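You operate a simulated robot arm through the tools that you are given. There is no shell and no other tool. Be economical: measure what you need, move in short steps, check, and stop when the job is done.

You are at the controls of a simulated two-armed robot. One attempt, no reset.

## Task
Drain the wash tub, refill it to the blue line and pump the fleece in it free of suds.
Fine: no soap; watch water and suds go; the fleece stays in the tub, the others where they lie; drain, tap and pump end shut off. Where these are worked on the way, their far stop is far enough and under half their travel is too little: blue tap.

It is judged by the outcome, as a careful person would: the job done as asked, and still so three seconds after it is handed in. It fails if anything else is knocked over, pushed out of place, dropped, spilled or broken.

## Robot
Two 7-joint arms with two-finger parallel grippers on one trunk, on a base that drives. Base frame: it is fixed to the floor where the robot stands at the start and does not move with it; the origin is under the middle of the robot, x ahead of it, y to its left, z up. Units: mm, rad, N and s.
The left shoulder is at the start at [70, 188, 1290], the right one opposite. With the tool pointing down near the work surface each hand reaches from about 100 to 640 mm from the robot's upright axis, wherever it stands, measured 20 degrees to its own side. Places, roughly: blue tap [600, 500, 1100]; blue-band fleece [500, 1250, 750]; drain lever [500, 200, 900]; green-band fleece [500, 1500, 750]; orange-band fleece [-500, 2250, 500]; pump switch [500, 400, 900]; soap button [800, 200, 1100]; wash tub [600, 300, 1000]. Payload 3.91 kg a hand.
Tool frame (each hand has its own): the origin (TCP) lies between the finger pads and is the grasp point; the fingertips stand 30 mm ahead of it; z points along the fingers, y is the line along which they close. The gripper opens to 110 mm. The fingers are 20 mm wide and 10 mm thick; the gripper's body (48 by 112 mm) begins 55 mm behind the TCP.
Orientation is that of the tool frame in the base frame, as a unit quaternion [w, x, y, z]. With the fingers straight down and closing along the base's y, the tool's x points along the base's -x, its y along +y and its z along -z.

## Interface
- The arms move only by the tool play_rows. It takes "left_motion", "right_motion" or both (then of equal length, played together; a hand with none holds still); each is one flat list of numbers, 7 for each row, row after row: the turn, a rotation vector about the base's x, y, z in rad, then the shift along the base's x, y, z in mm, then the gripper command, from -1 (shut) to 1 (fully open), values between in proportion. In form: [ax, ay, az, tx, ty, tz, jaw, ax, ay, az, tx, ty, tz, jaw, ...]. A call has 1 to 12 rows; each row shifts and turns the commanded pose from where the row before left it. A row lasts 0.2 s, in which the tool goes at most 50 mm and 0.15 rad; a call with a longer step from one row to the next is refused whole, and so is a gripper value outside its range. A pose out of reach is approached as far as the arm can. The call stops where the force on the tool passes 40 N (or 10 N more than at its start, if that is more) or the arm is blocked; 0.2 s more then pass. The fingers move at their own pace (about 72 mm/s each) and stop on an object; they squeeze with about 42 N. The grip force told is the motor's: it shows also when the fingers shut on nothing. Time passes only in rows, and 0.2 s behind the last, so rows that do not move let the fingers close. The reply holds the time, the measured pose of the TCP, the force on the tool along the base axes, the opening and the grip force, in the units named above and with some noise, with the torque about the TCP (base axes, N m) and any sound that the robot's microphone picked up, and new pictures: "show" is both (left out), scene, wrist or none (wrist: the cameras of the hands that moved).
- Cameras (640 x 400 px; columns grow to the right, rows downward): "scene" is now at [114.4, 41.3, 1515]; the picture's right is [0.47, -0.88, 0.00], its down [-0.55, -0.29, -0.78] and it looks along [0.69, 0.36, -0.63] (base axes); focal length 271 px, centre (320, 200). "left" rides on the left gripper at [72, -17, -103] in its tool frame; the picture's right is [0.23, 0.97, 0.00], its down [-0.76, 0.18, -0.62] and it looks along [-0.61, 0.14, 0.78] (tool axes); focal length 222 px, centre (320, 200). "right" rides on the right gripper at [72, 17, -103] in its tool frame; the picture's right is [-0.23, 0.97, 0.00], its down [-0.76, -0.18, -0.62] and it looks along [-0.61, -0.14, 0.78] (tool axes); focal length 222 px, centre (320, 200).
- slide_trunk(by): slides the trunk up (or, below 0, down) by that many mm; the arms and the scene camera ride with it, the base frame stays. It gives what a move gives, with no picture.
- base_move(legs): drives the robot by 1 to 6 legs, each [ahead, turn to the left] in mm and rad, along the robot's own axes; the way and the turn of a leg run together, so that a leg with both is an arc; at most 1500 mm and 3.142 rad a leg. The arms and the cameras ride along, it lands a little off, and it stops where it bumps. It gives what a move gives, and a new picture of the scene camera.
- turn_head(pan, tilt): turns the head with the scene camera to pan (to the left, within 1.501 rad either way) and tilt (down, from -0.506 to 1.204), counted from straight ahead of the robot. It gives what a move gives, and a new picture of the scene camera.
- locate(camera, pixels): for up to 12 pixels [column, row] of the newest picture of that camera ("zoom" is the newest enlarged one), the place [x, y, z] in the base frame of the surface seen there, good to about 2 mm, but the place of the scene camera against the robot may be out by one fixed shift of up to 18 mm in any direction. No time passes.
- zoom(camera, box): a new picture of the part [left, top, right, bottom] of that camera's present view, enlarged. No time passes.
- hand_in(): hands the job in; it is judged then, once.

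Keep the steps short. Do not move on a guess: measure, check each grasp and each placing, and mend mistakes. In all there are 80 turns and 260 pictures (those below and enlarged ones count). Leave the grippers open and the arms clear of the work at the hand-in unless told otherwise, and finish with a single line.

The tools are called after "Emit:" as a command line: name --argument value ..., lists and objects as JSON in quotes. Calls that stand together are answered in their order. play_rows: Moves the arms, as the interface text tells. Its arguments: {"type":"object","properties":{"left_motion":{"type":"array","items":{"type":"number"}},"right_motion":{"type":"array","items":{"type":"number"}},"show":{"type":"string","enum":["both","scene","wrist","none"]}},"required":[]} The other tools are called the same way: slide_trunk (by) slides the trunk up or down; base_move (legs) drives the base; turn_head (pan, tilt) turns the head that bears the scene camera; locate (camera, pixels) gives the place of the surface under pixels of a picture; zoom (camera, box) takes an enlarged picture of a part of a camera's view; hand_in () hands the job in.

At the start:

```text
time_s: 0.0
left_position: [436.9, 459.2, 1333.1]
left_tool_rot: [0.0, 0.0, 1.0, -0.001]
left_wrist_force: [-0.2, 0.0, 0.3]
left_wrist_torque: [-0.02, -0.02, -0.02]
left_opening: 110.0
left_grip_force: 0.0
right_position: [384.3, 48.8, 1359.0]
right_tool_rot: [-0.001, 0.0, 1.0, -0.001]
right_wrist_force: [-0.4, 0.2, 0.1]
right_wrist_torque: [-0.02, 0.0, 0.0]
right_opening: 110.1
right_grip_force: 0.1
trunk travel left (down, up): [-800.0, 140.0]
robot x, y, heading: [2.3, 1.9, -0.001]
head pan, tilt: [0.487, 0.677]
```

scene: 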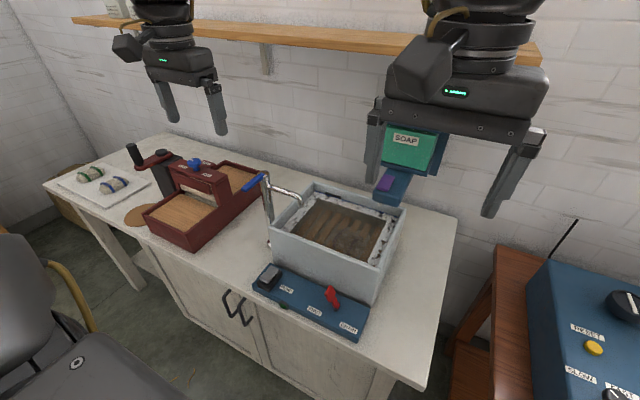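
right: 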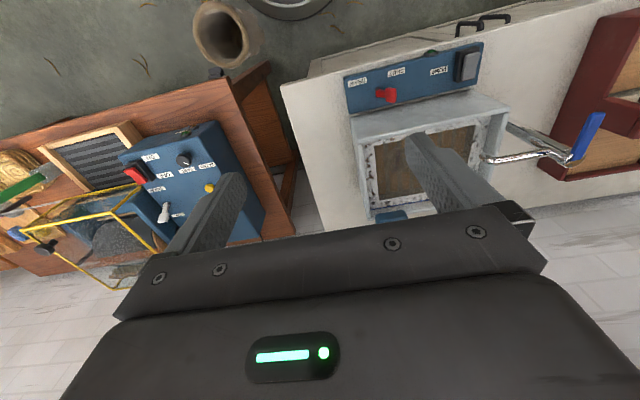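
left: 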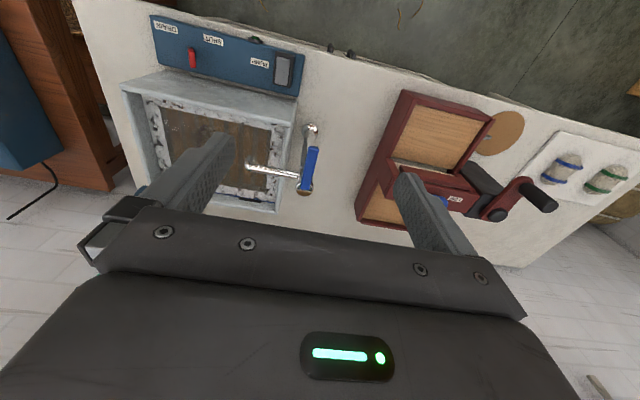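

I see the tub, a blue control panel with a red lever (drain/shut) and a pump switch, and the blue tap. First I enlarge the tub area for a close look.

Emit:
zoom --camera "scene" --box '[220, 160, 420, 350]'

Emit:
zoom --camera "left" --box '[110, 0, 350, 220]'

Emit:
locate --camera "left" --pixels '[[191, 48], [194, 66], [210, 39], [284, 60], [283, 82], [312, 150], [305, 188], [310, 130], [250, 168], [165, 27], [262, 62], [200, 150]]'

```text
2.11 times, centred on (320, 255) of scene
```

zoom: 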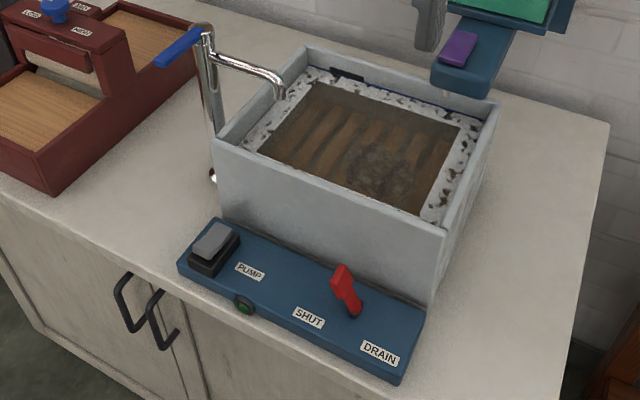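

```text
1.82 times, centred on (230, 110) of left
```

zoom: 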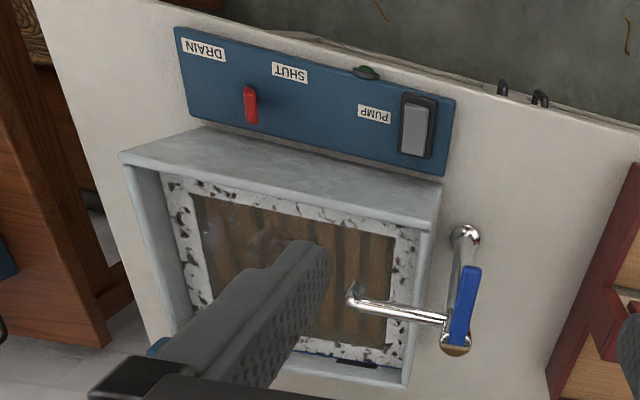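

```text
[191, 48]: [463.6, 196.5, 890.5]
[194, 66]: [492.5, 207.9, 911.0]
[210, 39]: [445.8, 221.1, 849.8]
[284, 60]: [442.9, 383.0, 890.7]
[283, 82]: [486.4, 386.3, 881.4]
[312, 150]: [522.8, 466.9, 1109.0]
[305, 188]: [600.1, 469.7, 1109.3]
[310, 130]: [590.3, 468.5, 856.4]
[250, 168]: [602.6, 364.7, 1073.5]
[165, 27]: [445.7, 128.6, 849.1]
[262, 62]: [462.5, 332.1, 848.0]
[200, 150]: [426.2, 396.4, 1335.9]
```

I measure the lever, switch and tap handle more finely in enlarged views.

Emit:
zoom --camera "left" --box '[140, 5, 240, 75]'

Emit:
locate --camera "zoom" --pixels '[[300, 300], [320, 300], [330, 330], [335, 370], [345, 400], [360, 330], [335, 285], [420, 220], [480, 230], [200, 160]]'

Emit:
zoom --camera "scene" --box '[245, 250, 375, 345]'

Emit:
zoom --camera "scene" --box '[235, 160, 325, 220]'

```text
5.71 times, centred on (190, 40) of left
```

zoom: 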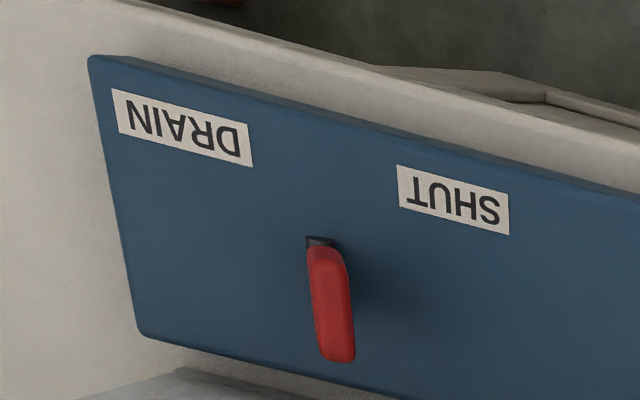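

```text
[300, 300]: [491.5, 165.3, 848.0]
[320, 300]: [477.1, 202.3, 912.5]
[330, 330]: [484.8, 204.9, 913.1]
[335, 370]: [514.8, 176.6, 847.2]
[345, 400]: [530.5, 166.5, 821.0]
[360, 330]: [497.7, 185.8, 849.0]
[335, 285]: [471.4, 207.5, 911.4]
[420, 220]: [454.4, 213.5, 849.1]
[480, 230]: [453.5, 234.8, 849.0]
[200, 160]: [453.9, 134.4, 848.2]
```

```text
4.21 times, centred on (310, 298) of scene
```

zoom: 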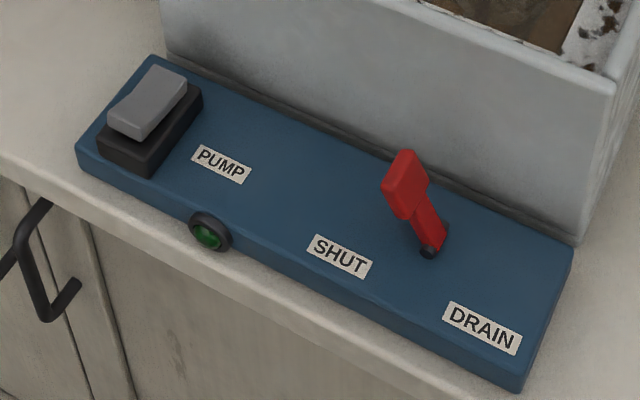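

```text
6.67 times, centred on (280, 190) of scene
```

zoom: 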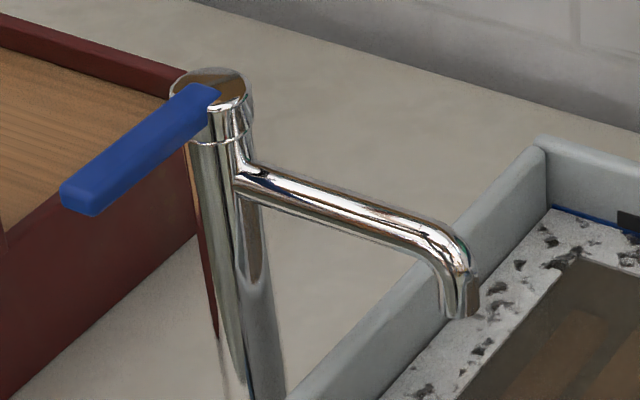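

Lever tip is about (484, 205, 912), leaning toward SHUT (+y), with its foot near y 183. Next I measure the tub rim, switch and tap handle in the left view.

Emit:
zoom --camera "left" --box '[230, 30, 340, 210]'

Emit:
locate --camera "left" --pixels '[[170, 76], [200, 84], [250, 98], [290, 100], [130, 90], [281, 75], [289, 58], [277, 58], [314, 148], [308, 175], [302, 190], [275, 206]]'

Emit:
locate --camera "scene" --pixels '[[249, 187], [262, 175], [267, 178], [332, 292], [340, 245], [275, 229], [385, 260], [360, 232], [390, 215], [314, 187], [405, 207], [268, 272]]'

```text
2.22 times, centred on (285, 120) of left
```

zoom: 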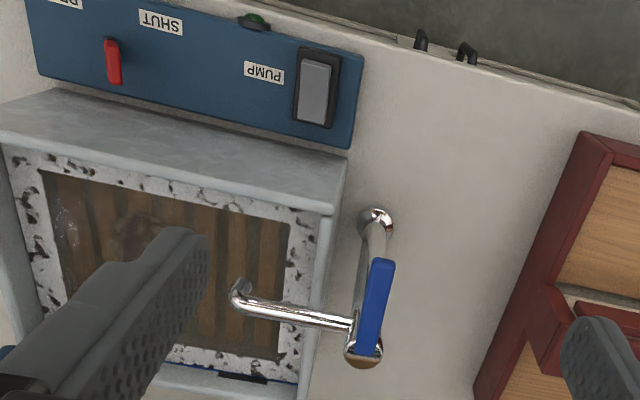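

```text
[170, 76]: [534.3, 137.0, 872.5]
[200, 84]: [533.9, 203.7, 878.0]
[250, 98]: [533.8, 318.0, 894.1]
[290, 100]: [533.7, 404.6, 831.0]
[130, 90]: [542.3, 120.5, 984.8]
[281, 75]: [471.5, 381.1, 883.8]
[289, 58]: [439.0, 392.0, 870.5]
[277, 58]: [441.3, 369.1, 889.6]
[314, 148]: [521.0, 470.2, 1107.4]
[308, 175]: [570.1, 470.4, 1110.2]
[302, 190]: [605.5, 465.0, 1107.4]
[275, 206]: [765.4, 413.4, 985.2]
```

```text
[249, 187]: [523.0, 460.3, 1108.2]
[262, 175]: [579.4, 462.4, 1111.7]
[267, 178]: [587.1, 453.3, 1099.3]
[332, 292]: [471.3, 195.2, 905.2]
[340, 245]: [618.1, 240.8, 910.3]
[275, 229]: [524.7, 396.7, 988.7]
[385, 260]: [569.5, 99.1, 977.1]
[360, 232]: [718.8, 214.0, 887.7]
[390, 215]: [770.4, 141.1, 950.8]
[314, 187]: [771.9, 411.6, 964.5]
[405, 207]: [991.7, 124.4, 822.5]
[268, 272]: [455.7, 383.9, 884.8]
```

Tub front wall is at x≈534, rim z≈985; lever tip 912. I close the left fingers and bring them above a spot beside the lever on its +y side, over the panel.

Emit:
play_rows --left_motion '[0, 0, 0, 8, -41, 0, -1, 0, 0, 0, 8, -41, 0, -1, 0, 0, 0, 8, -41, 0, -1, 0, 0, 0, 8, -41, 0, -1, 0, 0, 0, 8, -41, 0, -1, 0, 0, 0, 0, 0, -50, -1, 0, 0, 0, 0, 0, -50, -1, 0, 0, 0, 0, 0, -50, -1, 0, 0, 0, 0, 0, -50, -1, 0, 0, 0, 0, 0, -50, -1, 0, 0, 0, 0, 0, -50, -1]'

```text
time_s: 2.4
left_position: [455.2, 269.6, 1013.2]
left_tool_rot: [0.0, 0.0, 1.0, -0.001]
left_wrist_force: [0.0, 0.8, -0.2]
left_wrist_torque: [0.0, 0.02, -0.01]
left_opening: 0.0
left_grip_force: 38.0
left hand out of reach, approached as far as the arm can: row 4, 5
right_position: [385.2, 49.5, 1359.3]
right_tool_rot: [-0.001, 0.0, 1.0, 0.0]
right_wrist_force: [0.2, -0.1, 0.5]
right_wrist_torque: [-0.01, 0.02, 0.0]
right_opening: 110.3
right_grip_force: 0.1
trunk travel left (down, up): [-800.0, 140.0]
robot x, y, heading: [-1.8, 0.5, -0.002]
head pan, tilt: [0.487, 0.677]
```

scene: 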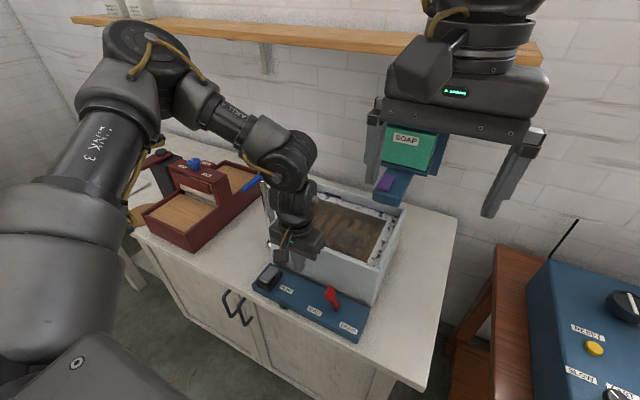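
left: 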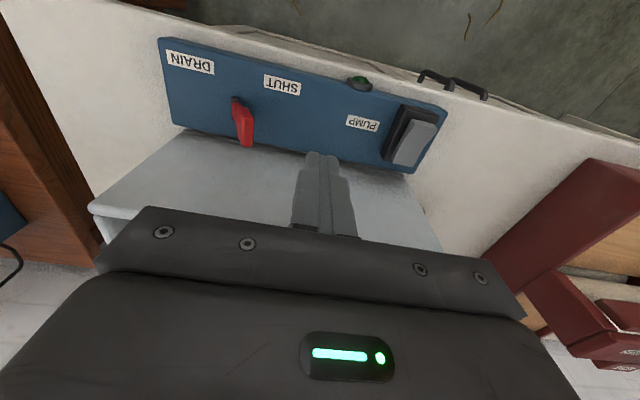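

The hand is at (455, 270, 1013). I lower to about z 912 and x ≈ 475.

Emit:
play_rows --left_motion '[0, 0, 0, 5, 0, -30, -1, 0, 0, 0, 5, 0, -35, -1, 0, 0, 0, 5, 0, -33, -1, 0, 0, 0, 0, 0, 0, -1]' --show "wrist"

```text
time_s: 3.4
left_position: [451.9, 309.4, 959.0]
left_tool_rot: [0.001, 0.0, 1.0, -0.001]
left_wrist_force: [0.5, 0.0, -0.1]
left_wrist_torque: [0.02, 0.0, 0.0]
left_opening: 0.0
left_grip_force: 37.6
left hand out of reach, approached as far as the arm can: row 1, 2, 3
right_position: [384.1, 48.1, 1359.1]
right_tool_rot: [0.0, 0.0, 1.0, 0.0]
right_wrist_force: [-0.2, -0.3, 0.0]
right_wrist_torque: [0.0, -0.01, 0.0]
right_opening: 109.9
right_grip_force: 0.1
trunk travel left (down, up): [-800.0, 140.0]
robot x, y, heading: [1.1, -1.2, -0.004]
head pan, tilt: [0.487, 0.677]
```

left: 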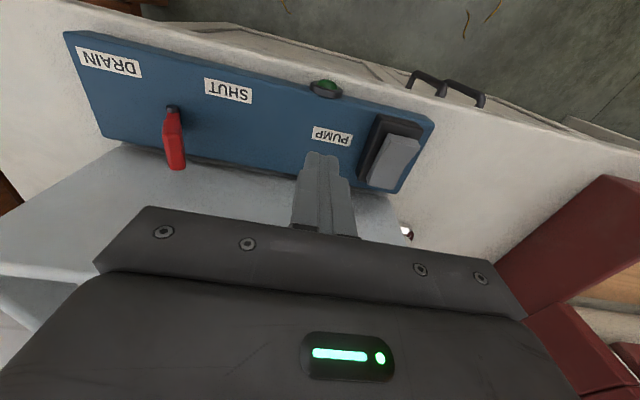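

The arm is at its reach limit, so the trunk must come down. I lift the hand 250 first, then slide the trunk down by 250.

Emit:
play_rows --left_motion '[0, 0, 0, 0, 0, 50, -1, 0, 0, 0, 0, 0, 50, -1, 0, 0, 0, 0, 0, 50, -1, 0, 0, 0, 0, 0, 50, -1, 0, 0, 0, 0, 0, 50, -1]' --show "none"

Emit:
slide_trunk --by -200

```text
time_s: 4.6
left_position: [450.0, 309.8, 1208.9]
left_tool_rot: [0.001, -0.001, 1.0, 0.0]
left_wrist_force: [0.5, -0.3, -0.4]
left_wrist_torque: [0.04, -0.03, -0.03]
left_opening: 0.0
left_grip_force: 37.5
right_position: [380.9, 48.7, 1359.8]
right_tool_rot: [0.001, 0.0, 1.0, -0.001]
right_wrist_force: [-0.8, -0.1, 0.1]
right_wrist_torque: [-0.01, -0.04, -0.02]
right_opening: 109.9
right_grip_force: 0.0
trunk travel left (down, up): [-800.0, 140.0]
robot x, y, heading: [2.4, 1.0, -0.002]
head pan, tilt: [0.487, 0.677]
```

```text
time_s: 6.8
left_position: [450.2, 310.0, 1007.4]
left_tool_rot: [0.0, 0.0, 1.0, 0.0]
left_wrist_force: [-0.4, -0.1, 0.7]
left_wrist_torque: [-0.01, 0.03, -0.01]
left_opening: 0.1
left_grip_force: 38.1
right_position: [383.9, 48.1, 1159.4]
right_tool_rot: [0.0, 0.0, 1.0, 0.0]
right_wrist_force: [-0.3, -0.3, -0.2]
right_wrist_torque: [0.02, -0.01, -0.06]
right_opening: 110.0
right_grip_force: 0.1
trunk travel left (down, up): [-600.0, 340.0]
robot x, y, heading: [1.7, -3.2, 0.005]
head pan, tilt: [0.487, 0.677]
```

The trunk is down; the hand is at (450, 310, 1007). I move to about (474, 255, 930).

Emit:
play_rows --left_motion '[0, 0, 0, 12, -27, -10, -1, 0, 0, 0, 12, -28, -10, -1, 0, 0, 0, 0, 0, -30, -1, 0, 0, 0, 0, 0, -27, -1, 0, 0, 0, 0, 0, 0, -1]'

```text
time_s: 8.0
left_position: [473.9, 258.0, 928.8]
left_tool_rot: [0.0, 0.001, 1.0, 0.0]
left_wrist_force: [0.7, -0.1, 0.1]
left_wrist_torque: [0.04, 0.02, -0.01]
left_opening: 0.0
left_grip_force: 37.3
right_position: [382.9, 48.4, 1159.4]
right_tool_rot: [0.0, 0.0, 1.0, 0.0]
right_wrist_force: [-1.0, -0.2, -0.2]
right_wrist_torque: [-0.03, -0.02, 0.03]
right_opening: 109.9
right_grip_force: 0.0
trunk travel left (down, up): [-600.0, 340.0]
robot x, y, heading: [3.4, -2.8, 0.002]
head pan, tilt: [0.487, 0.677]
```

scene: 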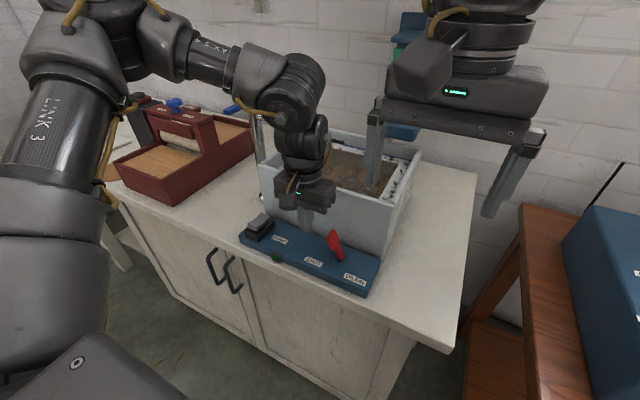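
left: 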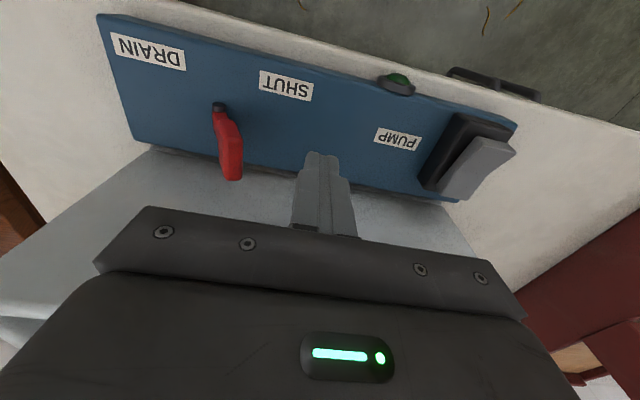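

I measure the lever again from this nearer view.

Emit:
locate --camera "left" --pixels '[[219, 110], [222, 118], [228, 135], [231, 150], [232, 165], [232, 176], [240, 150], [241, 170], [465, 170], [480, 150], [455, 130], [398, 80]]'

Emit:
zoom --camera "left" --box '[160, 50, 320, 200]'

```text
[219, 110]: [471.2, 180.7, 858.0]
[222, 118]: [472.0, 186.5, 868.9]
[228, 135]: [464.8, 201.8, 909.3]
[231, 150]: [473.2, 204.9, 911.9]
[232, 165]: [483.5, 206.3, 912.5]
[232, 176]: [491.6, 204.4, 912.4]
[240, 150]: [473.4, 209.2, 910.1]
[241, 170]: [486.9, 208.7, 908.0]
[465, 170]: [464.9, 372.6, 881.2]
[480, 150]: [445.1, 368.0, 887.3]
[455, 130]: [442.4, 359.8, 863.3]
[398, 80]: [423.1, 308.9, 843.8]
```

```text
2.67 times, centred on (240, 125) of left
```

zoom: 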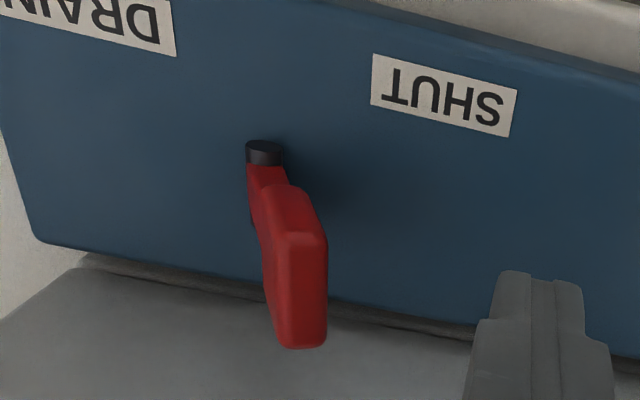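

Lever head spans x 463–493, y 198–210, up to z 912, pivot near y 179. I lower the tips to z≈880 and push the head toward DRAIN (-y) in small steps.

Emit:
play_rows --left_motion '[0, 0, 0, 4, 0, -20, -1, 0, 0, 0, 0, -15, 0, -1, 0, 0, 0, 0, -15, 0, -1, 0, 0, 0, 0, -12, 0, -1, 0, 0, 0, 0, -10, 0, -1, 0, 0, 0, 0, -8, 0, -1, 0, 0, 0, 0, -6, 0, -1, 0, 0, 0, 0, -5, 0, -1, 0, 0, 0, 0, 0, 0, -1]'

```text
time_s: 10.0
left_position: [471.6, 225.0, 915.6]
left_tool_rot: [0.0, 0.0, 1.0, -0.001]
left_wrist_force: [0.1, 0.3, 0.2]
left_wrist_torque: [-0.01, 0.02, 0.0]
left_opening: 0.1
left_grip_force: 38.0
left hand out of reach, approached as far as the arm can: row 3, 4, 5, 6, 7, 8
right_position: [382.7, 49.1, 1159.2]
right_tool_rot: [0.0, -0.001, 1.0, 0.0]
right_wrist_force: [0.1, 0.2, -0.3]
right_wrist_torque: [0.0, 0.04, 0.0]
right_opening: 110.1
right_grip_force: 0.1
trunk travel left (down, up): [-600.0, 340.0]
robot x, y, heading: [0.0, -0.4, -0.001]
head pan, tilt: [0.487, 0.677]
```

scene: 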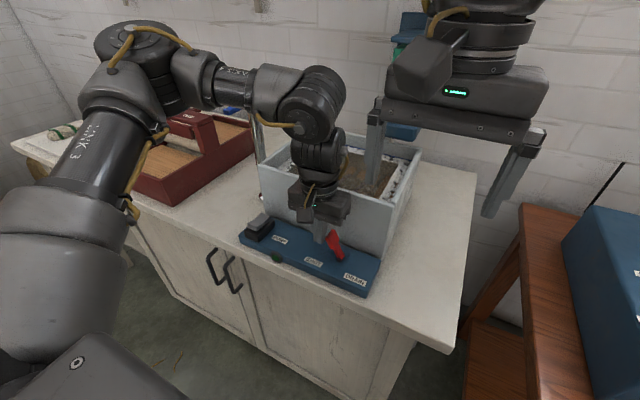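
left: 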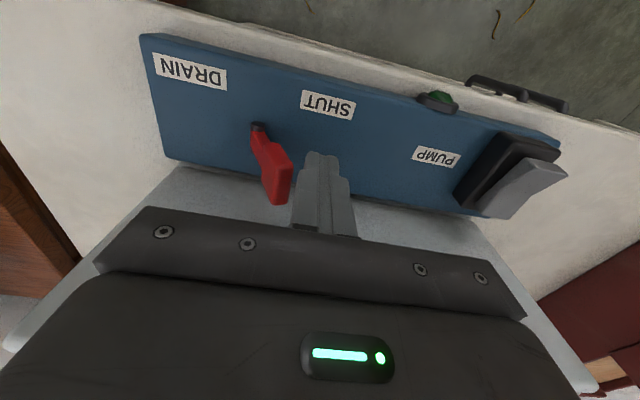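

The arm stops at y≈225 with this wrist yaw. I test whether yawing the wrist frees reach, with a small shift away first.

Emit:
play_rows --left_motion '[0, 0, -0.15, 0, 5, 0, -1, 0, 0, -0.15, 0, 0, 0, -1, 0, 0, -0.15, 0, 0, 0, -1, 0, 0, 0, 0, -8, -5, -1, 0, 0, 0, 0, -8, 0, -1, 0, 0, 0, 0, -8, 0, -1, 0, 0, 0, 0, 0, 0, -1]' --show "wrist"

```text
time_s: 11.6
left_position: [467.1, 222.8, 914.0]
left_tool_rot: [0.0, 0.223, 0.975, -0.001]
left_wrist_force: [0.4, 0.2, 0.7]
left_wrist_torque: [-0.01, -0.01, 0.0]
left_opening: 0.1
left_grip_force: 38.2
left hand out of reach, approached as far as the arm can: row 5, 6
right_position: [383.9, 49.0, 1158.0]
right_tool_rot: [0.0, 0.0, 1.0, 0.0]
right_wrist_force: [-1.0, 0.5, -0.7]
right_wrist_torque: [0.04, 0.01, 0.03]
right_opening: 110.0
right_grip_force: 0.1
trunk travel left (down, up): [-600.0, 340.0]
robot x, y, heading: [1.1, 2.3, -0.001]
head pan, tilt: [0.487, 0.677]
```

left: 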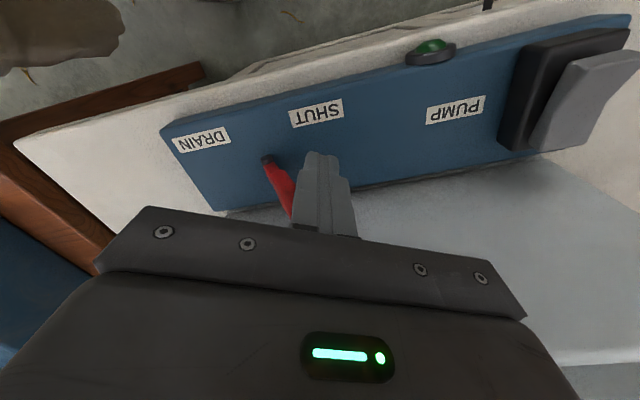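

Yaw is not the limit; it's the azimuth. I raise the left hand clear of the rim and turn the base right by 0.3 rad so the panel lies more to the left arm's side.

Emit:
play_rows --left_motion '[0, 0, 0, -5, 10, 20, -1, 0, 0, 0.15, 0, 0, 45, -1, 0, 0, 0.15, 0, 0, 45, -1, 0, 0, 0.15, 0, 0, 45, -1, 0, 0, 0, 0, 0, 35, -1]' --show "none"

Emit:
base_move --legs '[[0, -0.3]]'

```text
time_s: 12.8
left_position: [440.2, 247.5, 1097.5]
left_tool_rot: [0.001, -0.001, 1.0, -0.003]
left_wrist_force: [-0.1, 0.5, -0.5]
left_wrist_torque: [0.0, -0.02, -0.01]
left_opening: 0.0
left_grip_force: 37.6
left hand out of reach, approached as far as the arm can: row 4, 5
right_position: [382.2, 48.6, 1159.1]
right_tool_rot: [0.0, 0.001, 1.0, -0.001]
right_wrist_force: [-1.1, -0.1, -0.1]
right_wrist_torque: [0.02, -0.06, -0.01]
right_opening: 109.8
right_grip_force: 0.1
trunk travel left (down, up): [-600.0, 340.0]
robot x, y, heading: [-0.4, 2.3, 0.003]
head pan, tilt: [0.487, 0.677]
```

```text
time_s: 14.2
left_position: [497.1, 104.9, 1096.4]
left_tool_rot: [0.001, 0.151, 0.988, -0.002]
left_wrist_force: [0.1, 0.5, 0.3]
left_wrist_torque: [0.02, 0.0, 0.0]
left_opening: 0.0
left_grip_force: 37.9
right_position: [381.3, -68.3, 1159.2]
right_tool_rot: [-0.001, 0.151, 0.989, 0.001]
right_wrist_force: [-0.1, -0.2, 0.1]
right_wrist_torque: [-0.01, 0.0, 0.01]
right_opening: 110.2
right_grip_force: 0.1
trunk travel left (down, up): [-600.0, 340.0]
robot x, y, heading: [3.0, 3.0, -0.302]
head pan, tilt: [0.487, 0.677]
```

scene: 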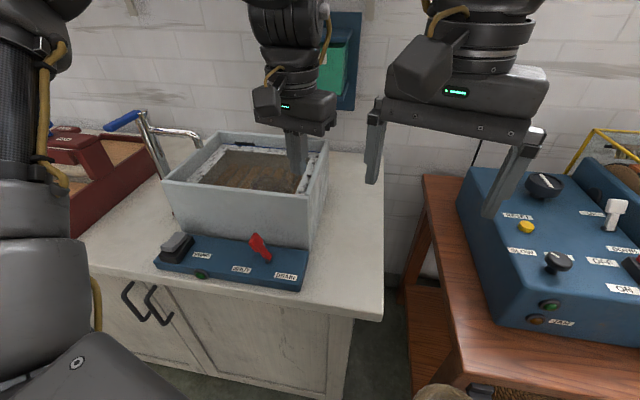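

Now the hand sits at (497, 105, 1096). I move it left to (478, 245), undo the yaw, and descend beside the lever.

Emit:
play_rows --left_motion '[0, 0, 0.15, -10, 35, 0, -1, 0, 0, 0.15, -9, 45, 0, -1, 0, 0, 0, 0, 45, 0, -1, 0, 0, 0, 0, 15, -30, -1, 0, 0, 0, 0, 0, -45, -1, 0, 0, 0, 0, 0, -45, -1, 0, 0, 0, 0, 0, -40, -1, 0, 0, 0, 0, 0, -26, -1, 0, 0, 0, 0, 0, 0, -1]'

```text
time_s: 16.1
left_position: [498.1, 249.6, 961.7]
left_tool_rot: [0.001, 0.002, 1.0, -0.002]
left_wrist_force: [0.6, -0.3, -0.2]
left_wrist_torque: [0.01, 0.03, -0.01]
left_opening: 0.0
left_grip_force: 37.7
left hand out of reach, approached as far as the arm can: row 2, 6, 7
right_position: [380.8, -66.1, 1159.0]
right_tool_rot: [0.0, 0.152, 0.988, -0.001]
right_wrist_force: [0.0, 0.4, 0.2]
right_wrist_torque: [-0.01, -0.02, -0.01]
right_opening: 109.8
right_grip_force: 0.0
trunk travel left (down, up): [-600.0, 340.0]
robot x, y, heading: [1.4, 0.6, -0.305]
head pan, tilt: [0.487, 0.677]
```

scene: 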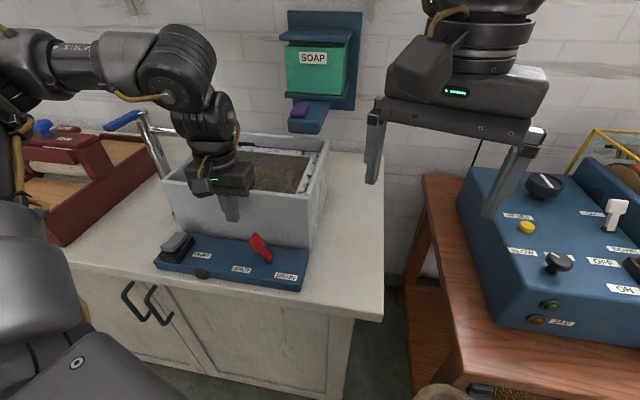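
left: 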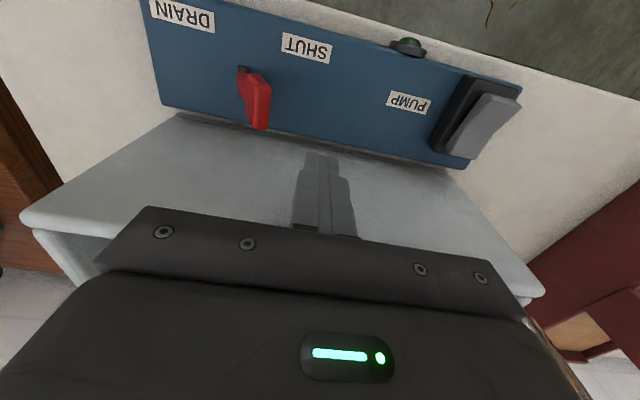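

Hand is at (498, 250, 962), stopped short in some rows. I try smaller steps: back 20 in x, then down.

Emit:
play_rows --left_motion '[0, 0, 0, -10, -2, 0, -1, 0, 0, 0, -10, -2, 0, -1, 0, 0, 0, 0, 0, -12, -1, 0, 0, 0, 0, 0, -12, -1, 0, 0, 0, 0, 0, -12, -1, 0, 0, 0, 0, 0, -10, -1, 0, 0, 0, 0, 0, 0, -1]' --show "wrist"

```text
time_s: 17.6
left_position: [500.7, 250.6, 926.1]
left_tool_rot: [0.01, -0.001, 1.0, -0.004]
left_wrist_force: [-6.8, 2.5, 17.5]
left_wrist_torque: [0.09, -1.01, 0.17]
left_opening: 0.1
left_grip_force: 37.3
left hand out of reach, approached as far as the arm can: row 1, 2, 4
right_position: [377.0, -67.6, 1161.2]
right_tool_rot: [0.002, 0.15, 0.989, 0.001]
right_wrist_force: [-0.6, 0.9, 0.4]
right_wrist_torque: [0.03, 0.01, 0.0]
right_opening: 110.0
right_grip_force: 0.1
trunk travel left (down, up): [-600.0, 340.0]
robot x, y, heading: [-1.9, 2.1, -0.306]
head pan, tilt: [0.487, 0.677]
stopped in row 7 (left hand): the force on the tool passed its limit at 45 N (the readings are from after the stop); the commanded pose is now the measured one
```

left: 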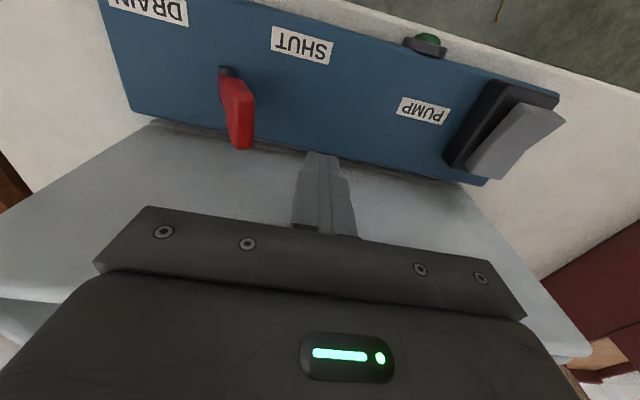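

Something (the wrist on the tub rim, most likely) touched at x≈500. I raise, then test whether tilting the fingers toward -y eases the wrist and lets the hand come back in x.

Emit:
play_rows --left_motion '[0, 0, 0, 0, 0, 40, -1, 0, 0, 0, 0, 0, 40, -1, -0.15, 0, 0, 0, 0, 0, -1, -0.15, 0, 0, 0, 0, 0, -1, -0.15, 0, 0, 0, 0, 0, -1, 0, 0, 0, -10, 0, 0, -1, 0, 0, 0, -10, 0, 0, -1, 0, 0, 0, -10, 0, 0, -1, 0, 0, 0, 0, 0, 0, -1]'

```text
time_s: 19.6
left_position: [473.2, 252.0, 1002.6]
left_tool_rot: [0.008, -0.002, 0.974, -0.227]
left_wrist_force: [-0.3, 0.9, -0.9]
left_wrist_torque: [0.0, 0.01, -0.01]
left_opening: 0.0
left_grip_force: 38.1
right_position: [381.5, -68.9, 1159.1]
right_tool_rot: [0.0, 0.151, 0.989, 0.0]
right_wrist_force: [0.2, -1.2, 0.2]
right_wrist_torque: [0.02, 0.0, -0.01]
right_opening: 109.8
right_grip_force: 0.1
trunk travel left (down, up): [-600.0, 340.0]
robot x, y, heading: [2.1, -0.8, -0.297]
head pan, tilt: [0.487, 0.677]
```

scene: 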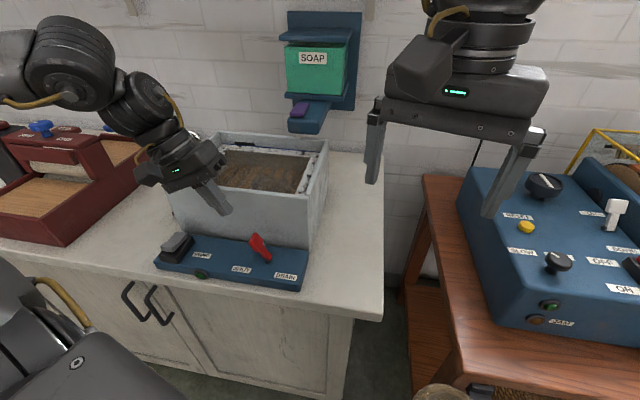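
left: 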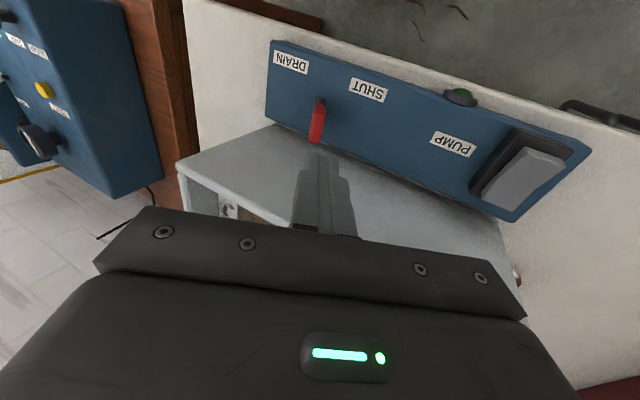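

Tilting frees the wrist: now at (473, 252, 1003). I lower to z≈907 (tips ≈880), stopping beside the lever.

Emit:
play_rows --left_motion '[0, 0, 0, 3, 0, -25, -1, 0, 0, 0, 2, 0, -25, -1, 0, 0, 0, 0, -2, -25, -1, 0, 0, 0, 0, -2, -20, -1, 0, 0, 0, 0, 0, 0, -1]'

```text
time_s: 20.8
left_position: [477.4, 247.5, 905.9]
left_tool_rot: [0.008, -0.002, 0.974, -0.226]
left_wrist_force: [0.2, 0.4, 0.5]
left_wrist_torque: [0.0, 0.0, 0.03]
left_opening: 0.0
left_grip_force: 37.7
right_position: [381.1, -67.6, 1160.0]
right_tool_rot: [0.0, 0.15, 0.989, 0.0]
right_wrist_force: [-0.3, 0.1, -0.8]
right_wrist_torque: [-0.01, 0.0, 0.02]
right_opening: 110.1
right_grip_force: 0.1
trunk travel left (down, up): [-600.0, 340.0]
robot x, y, heading: [-0.0, 1.8, -0.3]
head pan, tilt: [0.487, 0.677]
```

scene: 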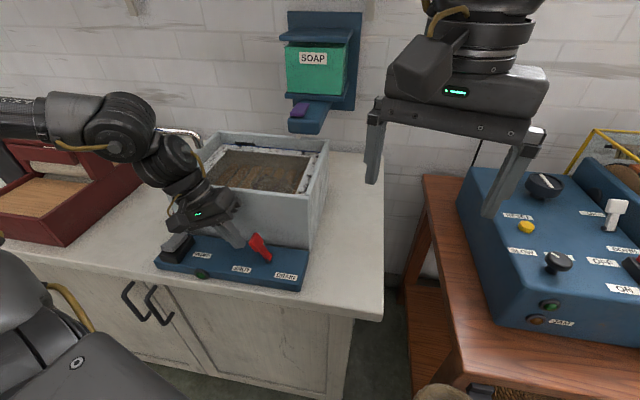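
left: 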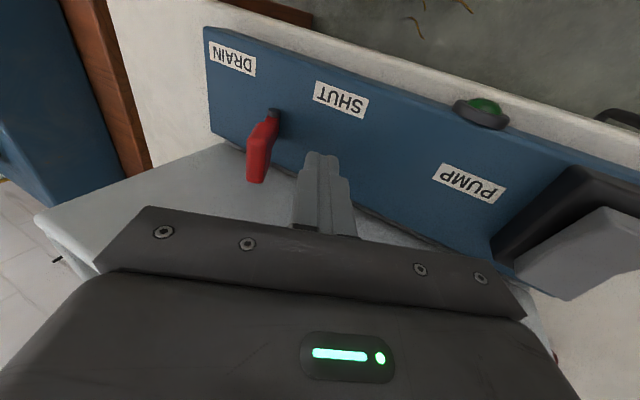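

In place beside the lever. I push it toward DRAIN in small steps.

Emit:
play_rows --left_motion '[0, 0, 0, 0, -10, 0, -1, 0, 0, 0, 0, -8, 0, -1, 0, 0, 0, 0, -8, 0, -1, 0, 0, 0, 0, -8, 0, -1, 0, 0, 0, 0, -7, 0, -1, 0, 0, 0, 0, -6, 0, -1, 0, 0, 0, 0, 0, 0, -1]'

```text
time_s: 22.4
left_position: [476.7, 201.1, 906.4]
left_tool_rot: [0.008, -0.002, 0.974, -0.227]
left_wrist_force: [0.6, -0.5, -0.5]
left_wrist_torque: [-0.02, -0.02, -0.04]
left_opening: 0.2
left_grip_force: 37.6
right_position: [380.5, -67.9, 1159.8]
right_tool_rot: [0.0, 0.151, 0.989, -0.001]
right_wrist_force: [0.7, 0.6, -0.1]
right_wrist_torque: [-0.01, 0.01, 0.0]
right_opening: 110.0
right_grip_force: 0.1
trunk travel left (down, up): [-600.0, 340.0]
robot x, y, heading: [0.3, -0.2, -0.3]
head pan, tilt: [0.487, 0.677]
```

scene: 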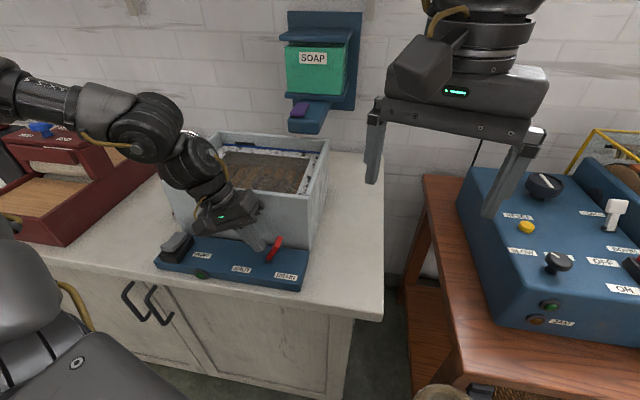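
left: 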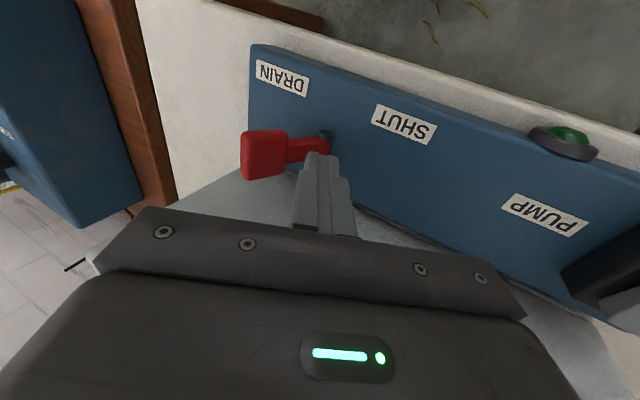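

The lever flipped to DRAIN and the blue line shows on the wall as water falls. I lift the hand and look.

Emit:
play_rows --left_motion '[0, 0, 0, 0, 8, 10, -1, 0, 0, 0, 0, 5, 35, -1, 0, 0, 0, 0, 0, 40, -1, 0, 0, 0, 0, 0, 0, -1, 0, 0, 0, 0, 0, 0, -1]'

Emit:
zoom --camera "scene" --box '[150, 120, 340, 300]'

Emit:
zoom --camera "left" --box '[240, 20, 420, 190]'

```text
time_s: 23.6
left_position: [477.2, 212.8, 962.9]
left_tool_rot: [0.007, 0.0, 0.974, -0.227]
left_wrist_force: [-1.1, -0.7, 0.2]
left_wrist_torque: [0.02, -0.03, 0.04]
left_opening: 0.1
left_grip_force: 37.8
left hand out of reach, approached as far as the arm can: row 3
right_position: [379.1, -68.2, 1159.7]
right_tool_rot: [0.001, 0.151, 0.989, 0.0]
right_wrist_force: [0.3, 0.0, -1.3]
right_wrist_torque: [0.02, -0.03, 0.02]
right_opening: 110.0
right_grip_force: 0.0
trunk travel left (down, up): [-600.0, 340.0]
robot x, y, heading: [3.5, 2.5, -0.304]
head pan, tilt: [0.487, 0.677]
```

scene: 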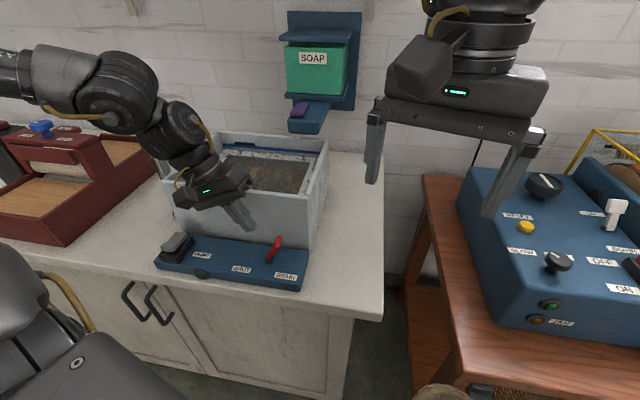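
left: 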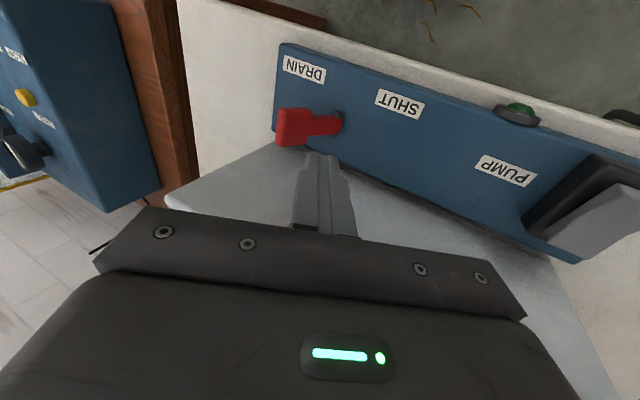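

```text
2.22 times, centred on (245, 210) of scene
```

zoom: 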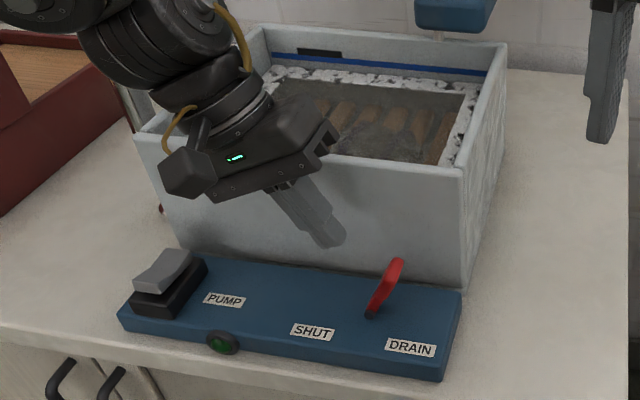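

```text
2.35 times, centred on (330, 105) of left
```

zoom: 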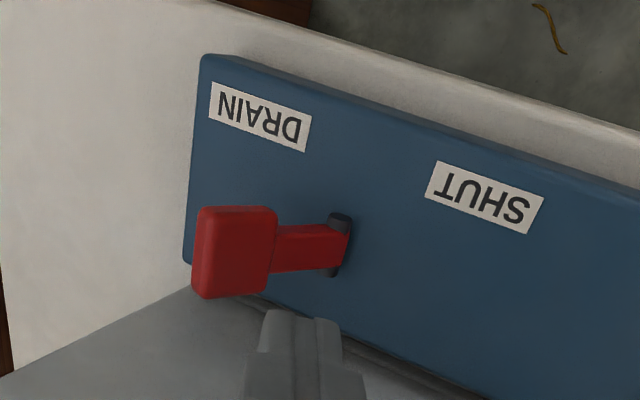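

Water is dropping below the blue line. I measure the lever in its DRAIN position.

Emit:
locate --camera "left" --pixels '[[290, 115], [290, 140], [302, 112], [303, 138], [282, 128], [320, 125], [338, 120]]'

Emit:
play_rows --left_motion '[0, 0, 0, 0, 20, 0, -1, 0, 0, 0, 0, 20, 0, -1, 0, 0, 0, 0, 10, 0, -1, 0, 0, 0, 0, 0, 0, -1, 0, 0, 0, 0, 0, 0, -1, 0, 0, 0, 0, 0, 0, -1, 0, 0, 0, 0, 0, 0, -1, 0, 0, 0, 0, 0, 0, -1, 0, 0, 0, 0, 0, 0, -1, 0, 0, 0, 0, 0, 0, -1, 0, 0, 0, 0, 0, 0, -1, 0, 0, 0, 0, 0, 0, -1]' --show "scene"

Emit:
zoom --camera "scene" --box '[150, 120, 340, 300]'

```text
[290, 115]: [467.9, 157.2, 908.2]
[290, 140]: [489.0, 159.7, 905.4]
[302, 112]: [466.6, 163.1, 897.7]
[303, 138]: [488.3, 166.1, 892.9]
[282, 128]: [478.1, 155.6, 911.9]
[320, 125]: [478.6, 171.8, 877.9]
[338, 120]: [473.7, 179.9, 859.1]
```

```text
time_s: 26.2
left_position: [478.0, 265.2, 962.3]
left_tool_rot: [0.007, -0.002, 0.974, -0.227]
left_wrist_force: [0.2, -0.5, -0.5]
left_wrist_torque: [0.05, -0.02, -0.01]
left_opening: 0.0
left_grip_force: 37.4
right_position: [380.1, -68.5, 1159.8]
right_tool_rot: [0.001, 0.151, 0.989, 0.0]
right_wrist_force: [-0.2, 0.2, 0.4]
right_wrist_torque: [0.0, 0.06, 0.02]
right_opening: 110.0
right_grip_force: 0.0
trunk travel left (down, up): [-600.0, 340.0]
robot x, y, heading: [1.0, -2.1, -0.303]
head pan, tilt: [0.487, 0.677]
```

scene: 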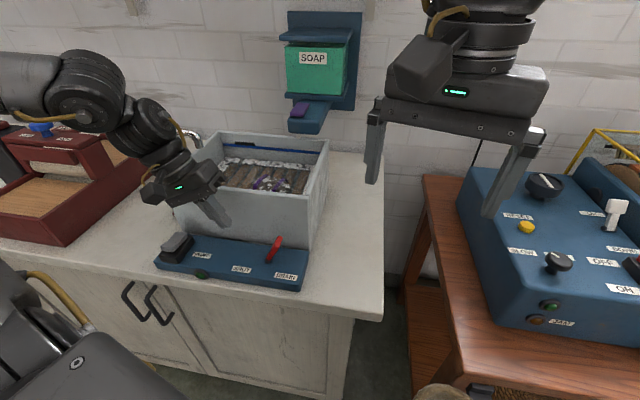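

```text
2.22 times, centred on (245, 210) of scene
```

zoom: 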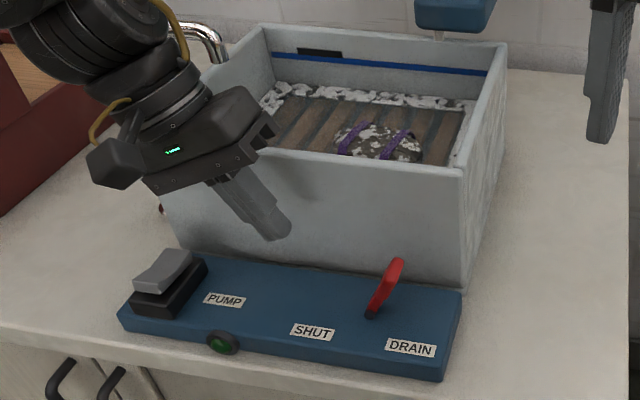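

Water is mostly out; the purple-band fleece shows. While it drains, I move over the lever to its -y side (staying high).

Emit:
play_rows --left_motion '[0, 0, 0, 0, -20, 5, -1, 0, 0, 0, 0, -20, 5, -1, 0, 0, 0, 0, -20, 0, -1, 0, 0, 0, 0, -20, 0, -1, 0, 0, 0, 0, -20, 0, -1, 0, 0, 0, 0, -20, 0, -1, 0, 0, 0, 0, -20, 0, -1, 0, 0, 0, 0, 0, 0, -1, 0, 0, 0, 0, 0, 0, -1]'

Emit:
zoom --camera "scene" --box '[150, 120, 340, 300]'

```text
time_s: 28.2
left_position: [477.1, 223.5, 973.8]
left_tool_rot: [0.007, -0.002, 0.974, -0.226]
left_wrist_force: [-0.1, -0.3, 0.7]
left_wrist_torque: [0.01, 0.02, -0.01]
left_opening: 0.1
left_grip_force: 38.5
left hand out of reach, approached as far as the arm can: row 3, 4, 5, 6, 7
right_position: [380.4, -68.0, 1159.4]
right_tool_rot: [-0.001, 0.151, 0.989, 0.001]
right_wrist_force: [0.0, -0.2, -0.3]
right_wrist_torque: [0.0, -0.03, 0.0]
right_opening: 110.0
right_grip_force: 0.0
trunk travel left (down, up): [-600.0, 340.0]
robot x, y, heading: [-3.6, -2.8, -0.297]
head pan, tilt: [0.487, 0.677]
```

scene: 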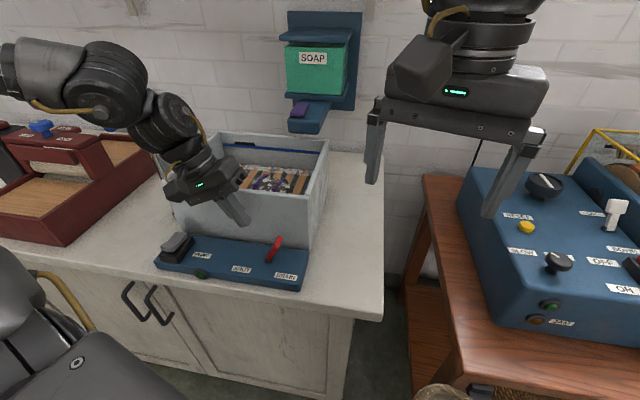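
left: 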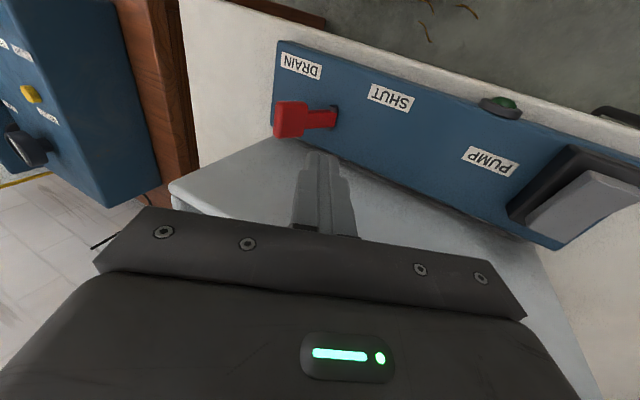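

```text
2.22 times, centred on (245, 210) of scene
```

zoom: 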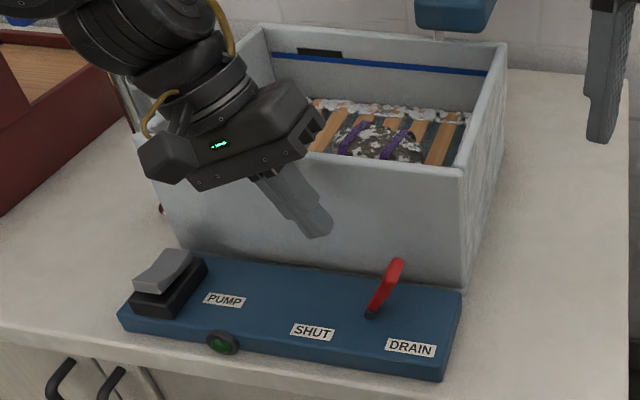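

The left arm again stops at y≈223. I try tilting the fingers forward (+x) too, which should relax the wrist, then move on in -y.

Emit:
play_rows --left_motion '[0, -0.15, 0, -3, 0, 0, -1, 0, -0.15, 0, -3, 0, 0, -1, 0, 0, 0, 0, -15, 0, -1, 0, 0, 0, 0, -15, 0, -1, 0, 0, 0, 0, -15, 0, -1, 0, 0, 0, 0, -15, 0, -1, 0, 0, 0, 0, -15, 0, -1, 0, 0, 0, 0, -15, 0, -1, 0, 0, 0, 0, -10, 0, -1, 0, 0, 0, 0, 0, 0, -1]'

Emit:
zoom --camera "scene" --box '[150, 120, 340, 300]'

```text
time_s: 30.4
left_position: [475.9, 158.4, 956.5]
left_tool_rot: [0.154, 0.034, 0.961, -0.226]
left_wrist_force: [0.4, -0.3, 0.9]
left_wrist_torque: [-0.03, 0.0, -0.01]
left_opening: 0.0
left_grip_force: 37.6
left hand out of reach, approached as far as the arm can: row 6, 7, 8, 9
right_position: [379.7, -67.6, 1160.1]
right_tool_rot: [0.0, 0.151, 0.989, 0.0]
right_wrist_force: [-0.4, -0.3, 0.5]
right_wrist_torque: [0.03, -0.02, -0.02]
right_opening: 109.6
right_grip_force: 0.1
trunk travel left (down, up): [-600.0, 340.0]
robot x, y, heading: [2.5, 0.1, -0.296]
head pan, tilt: [0.487, 0.677]
```

scene: 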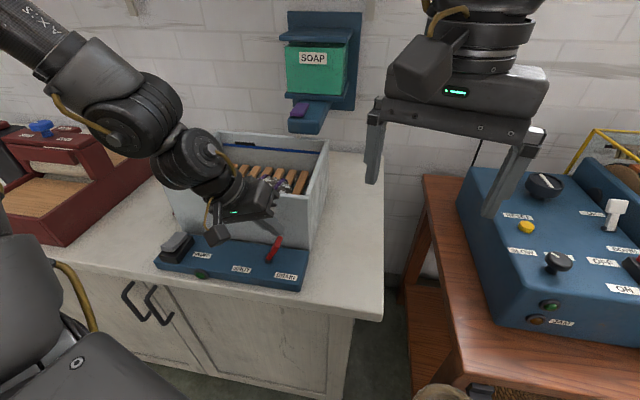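
left: 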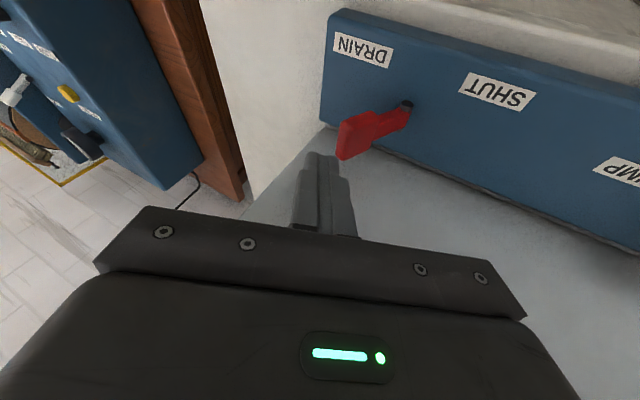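

```text
2.22 times, centred on (245, 210) of scene
```

zoom: 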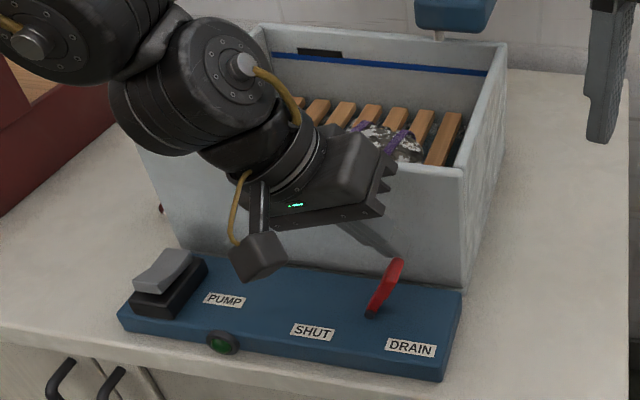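

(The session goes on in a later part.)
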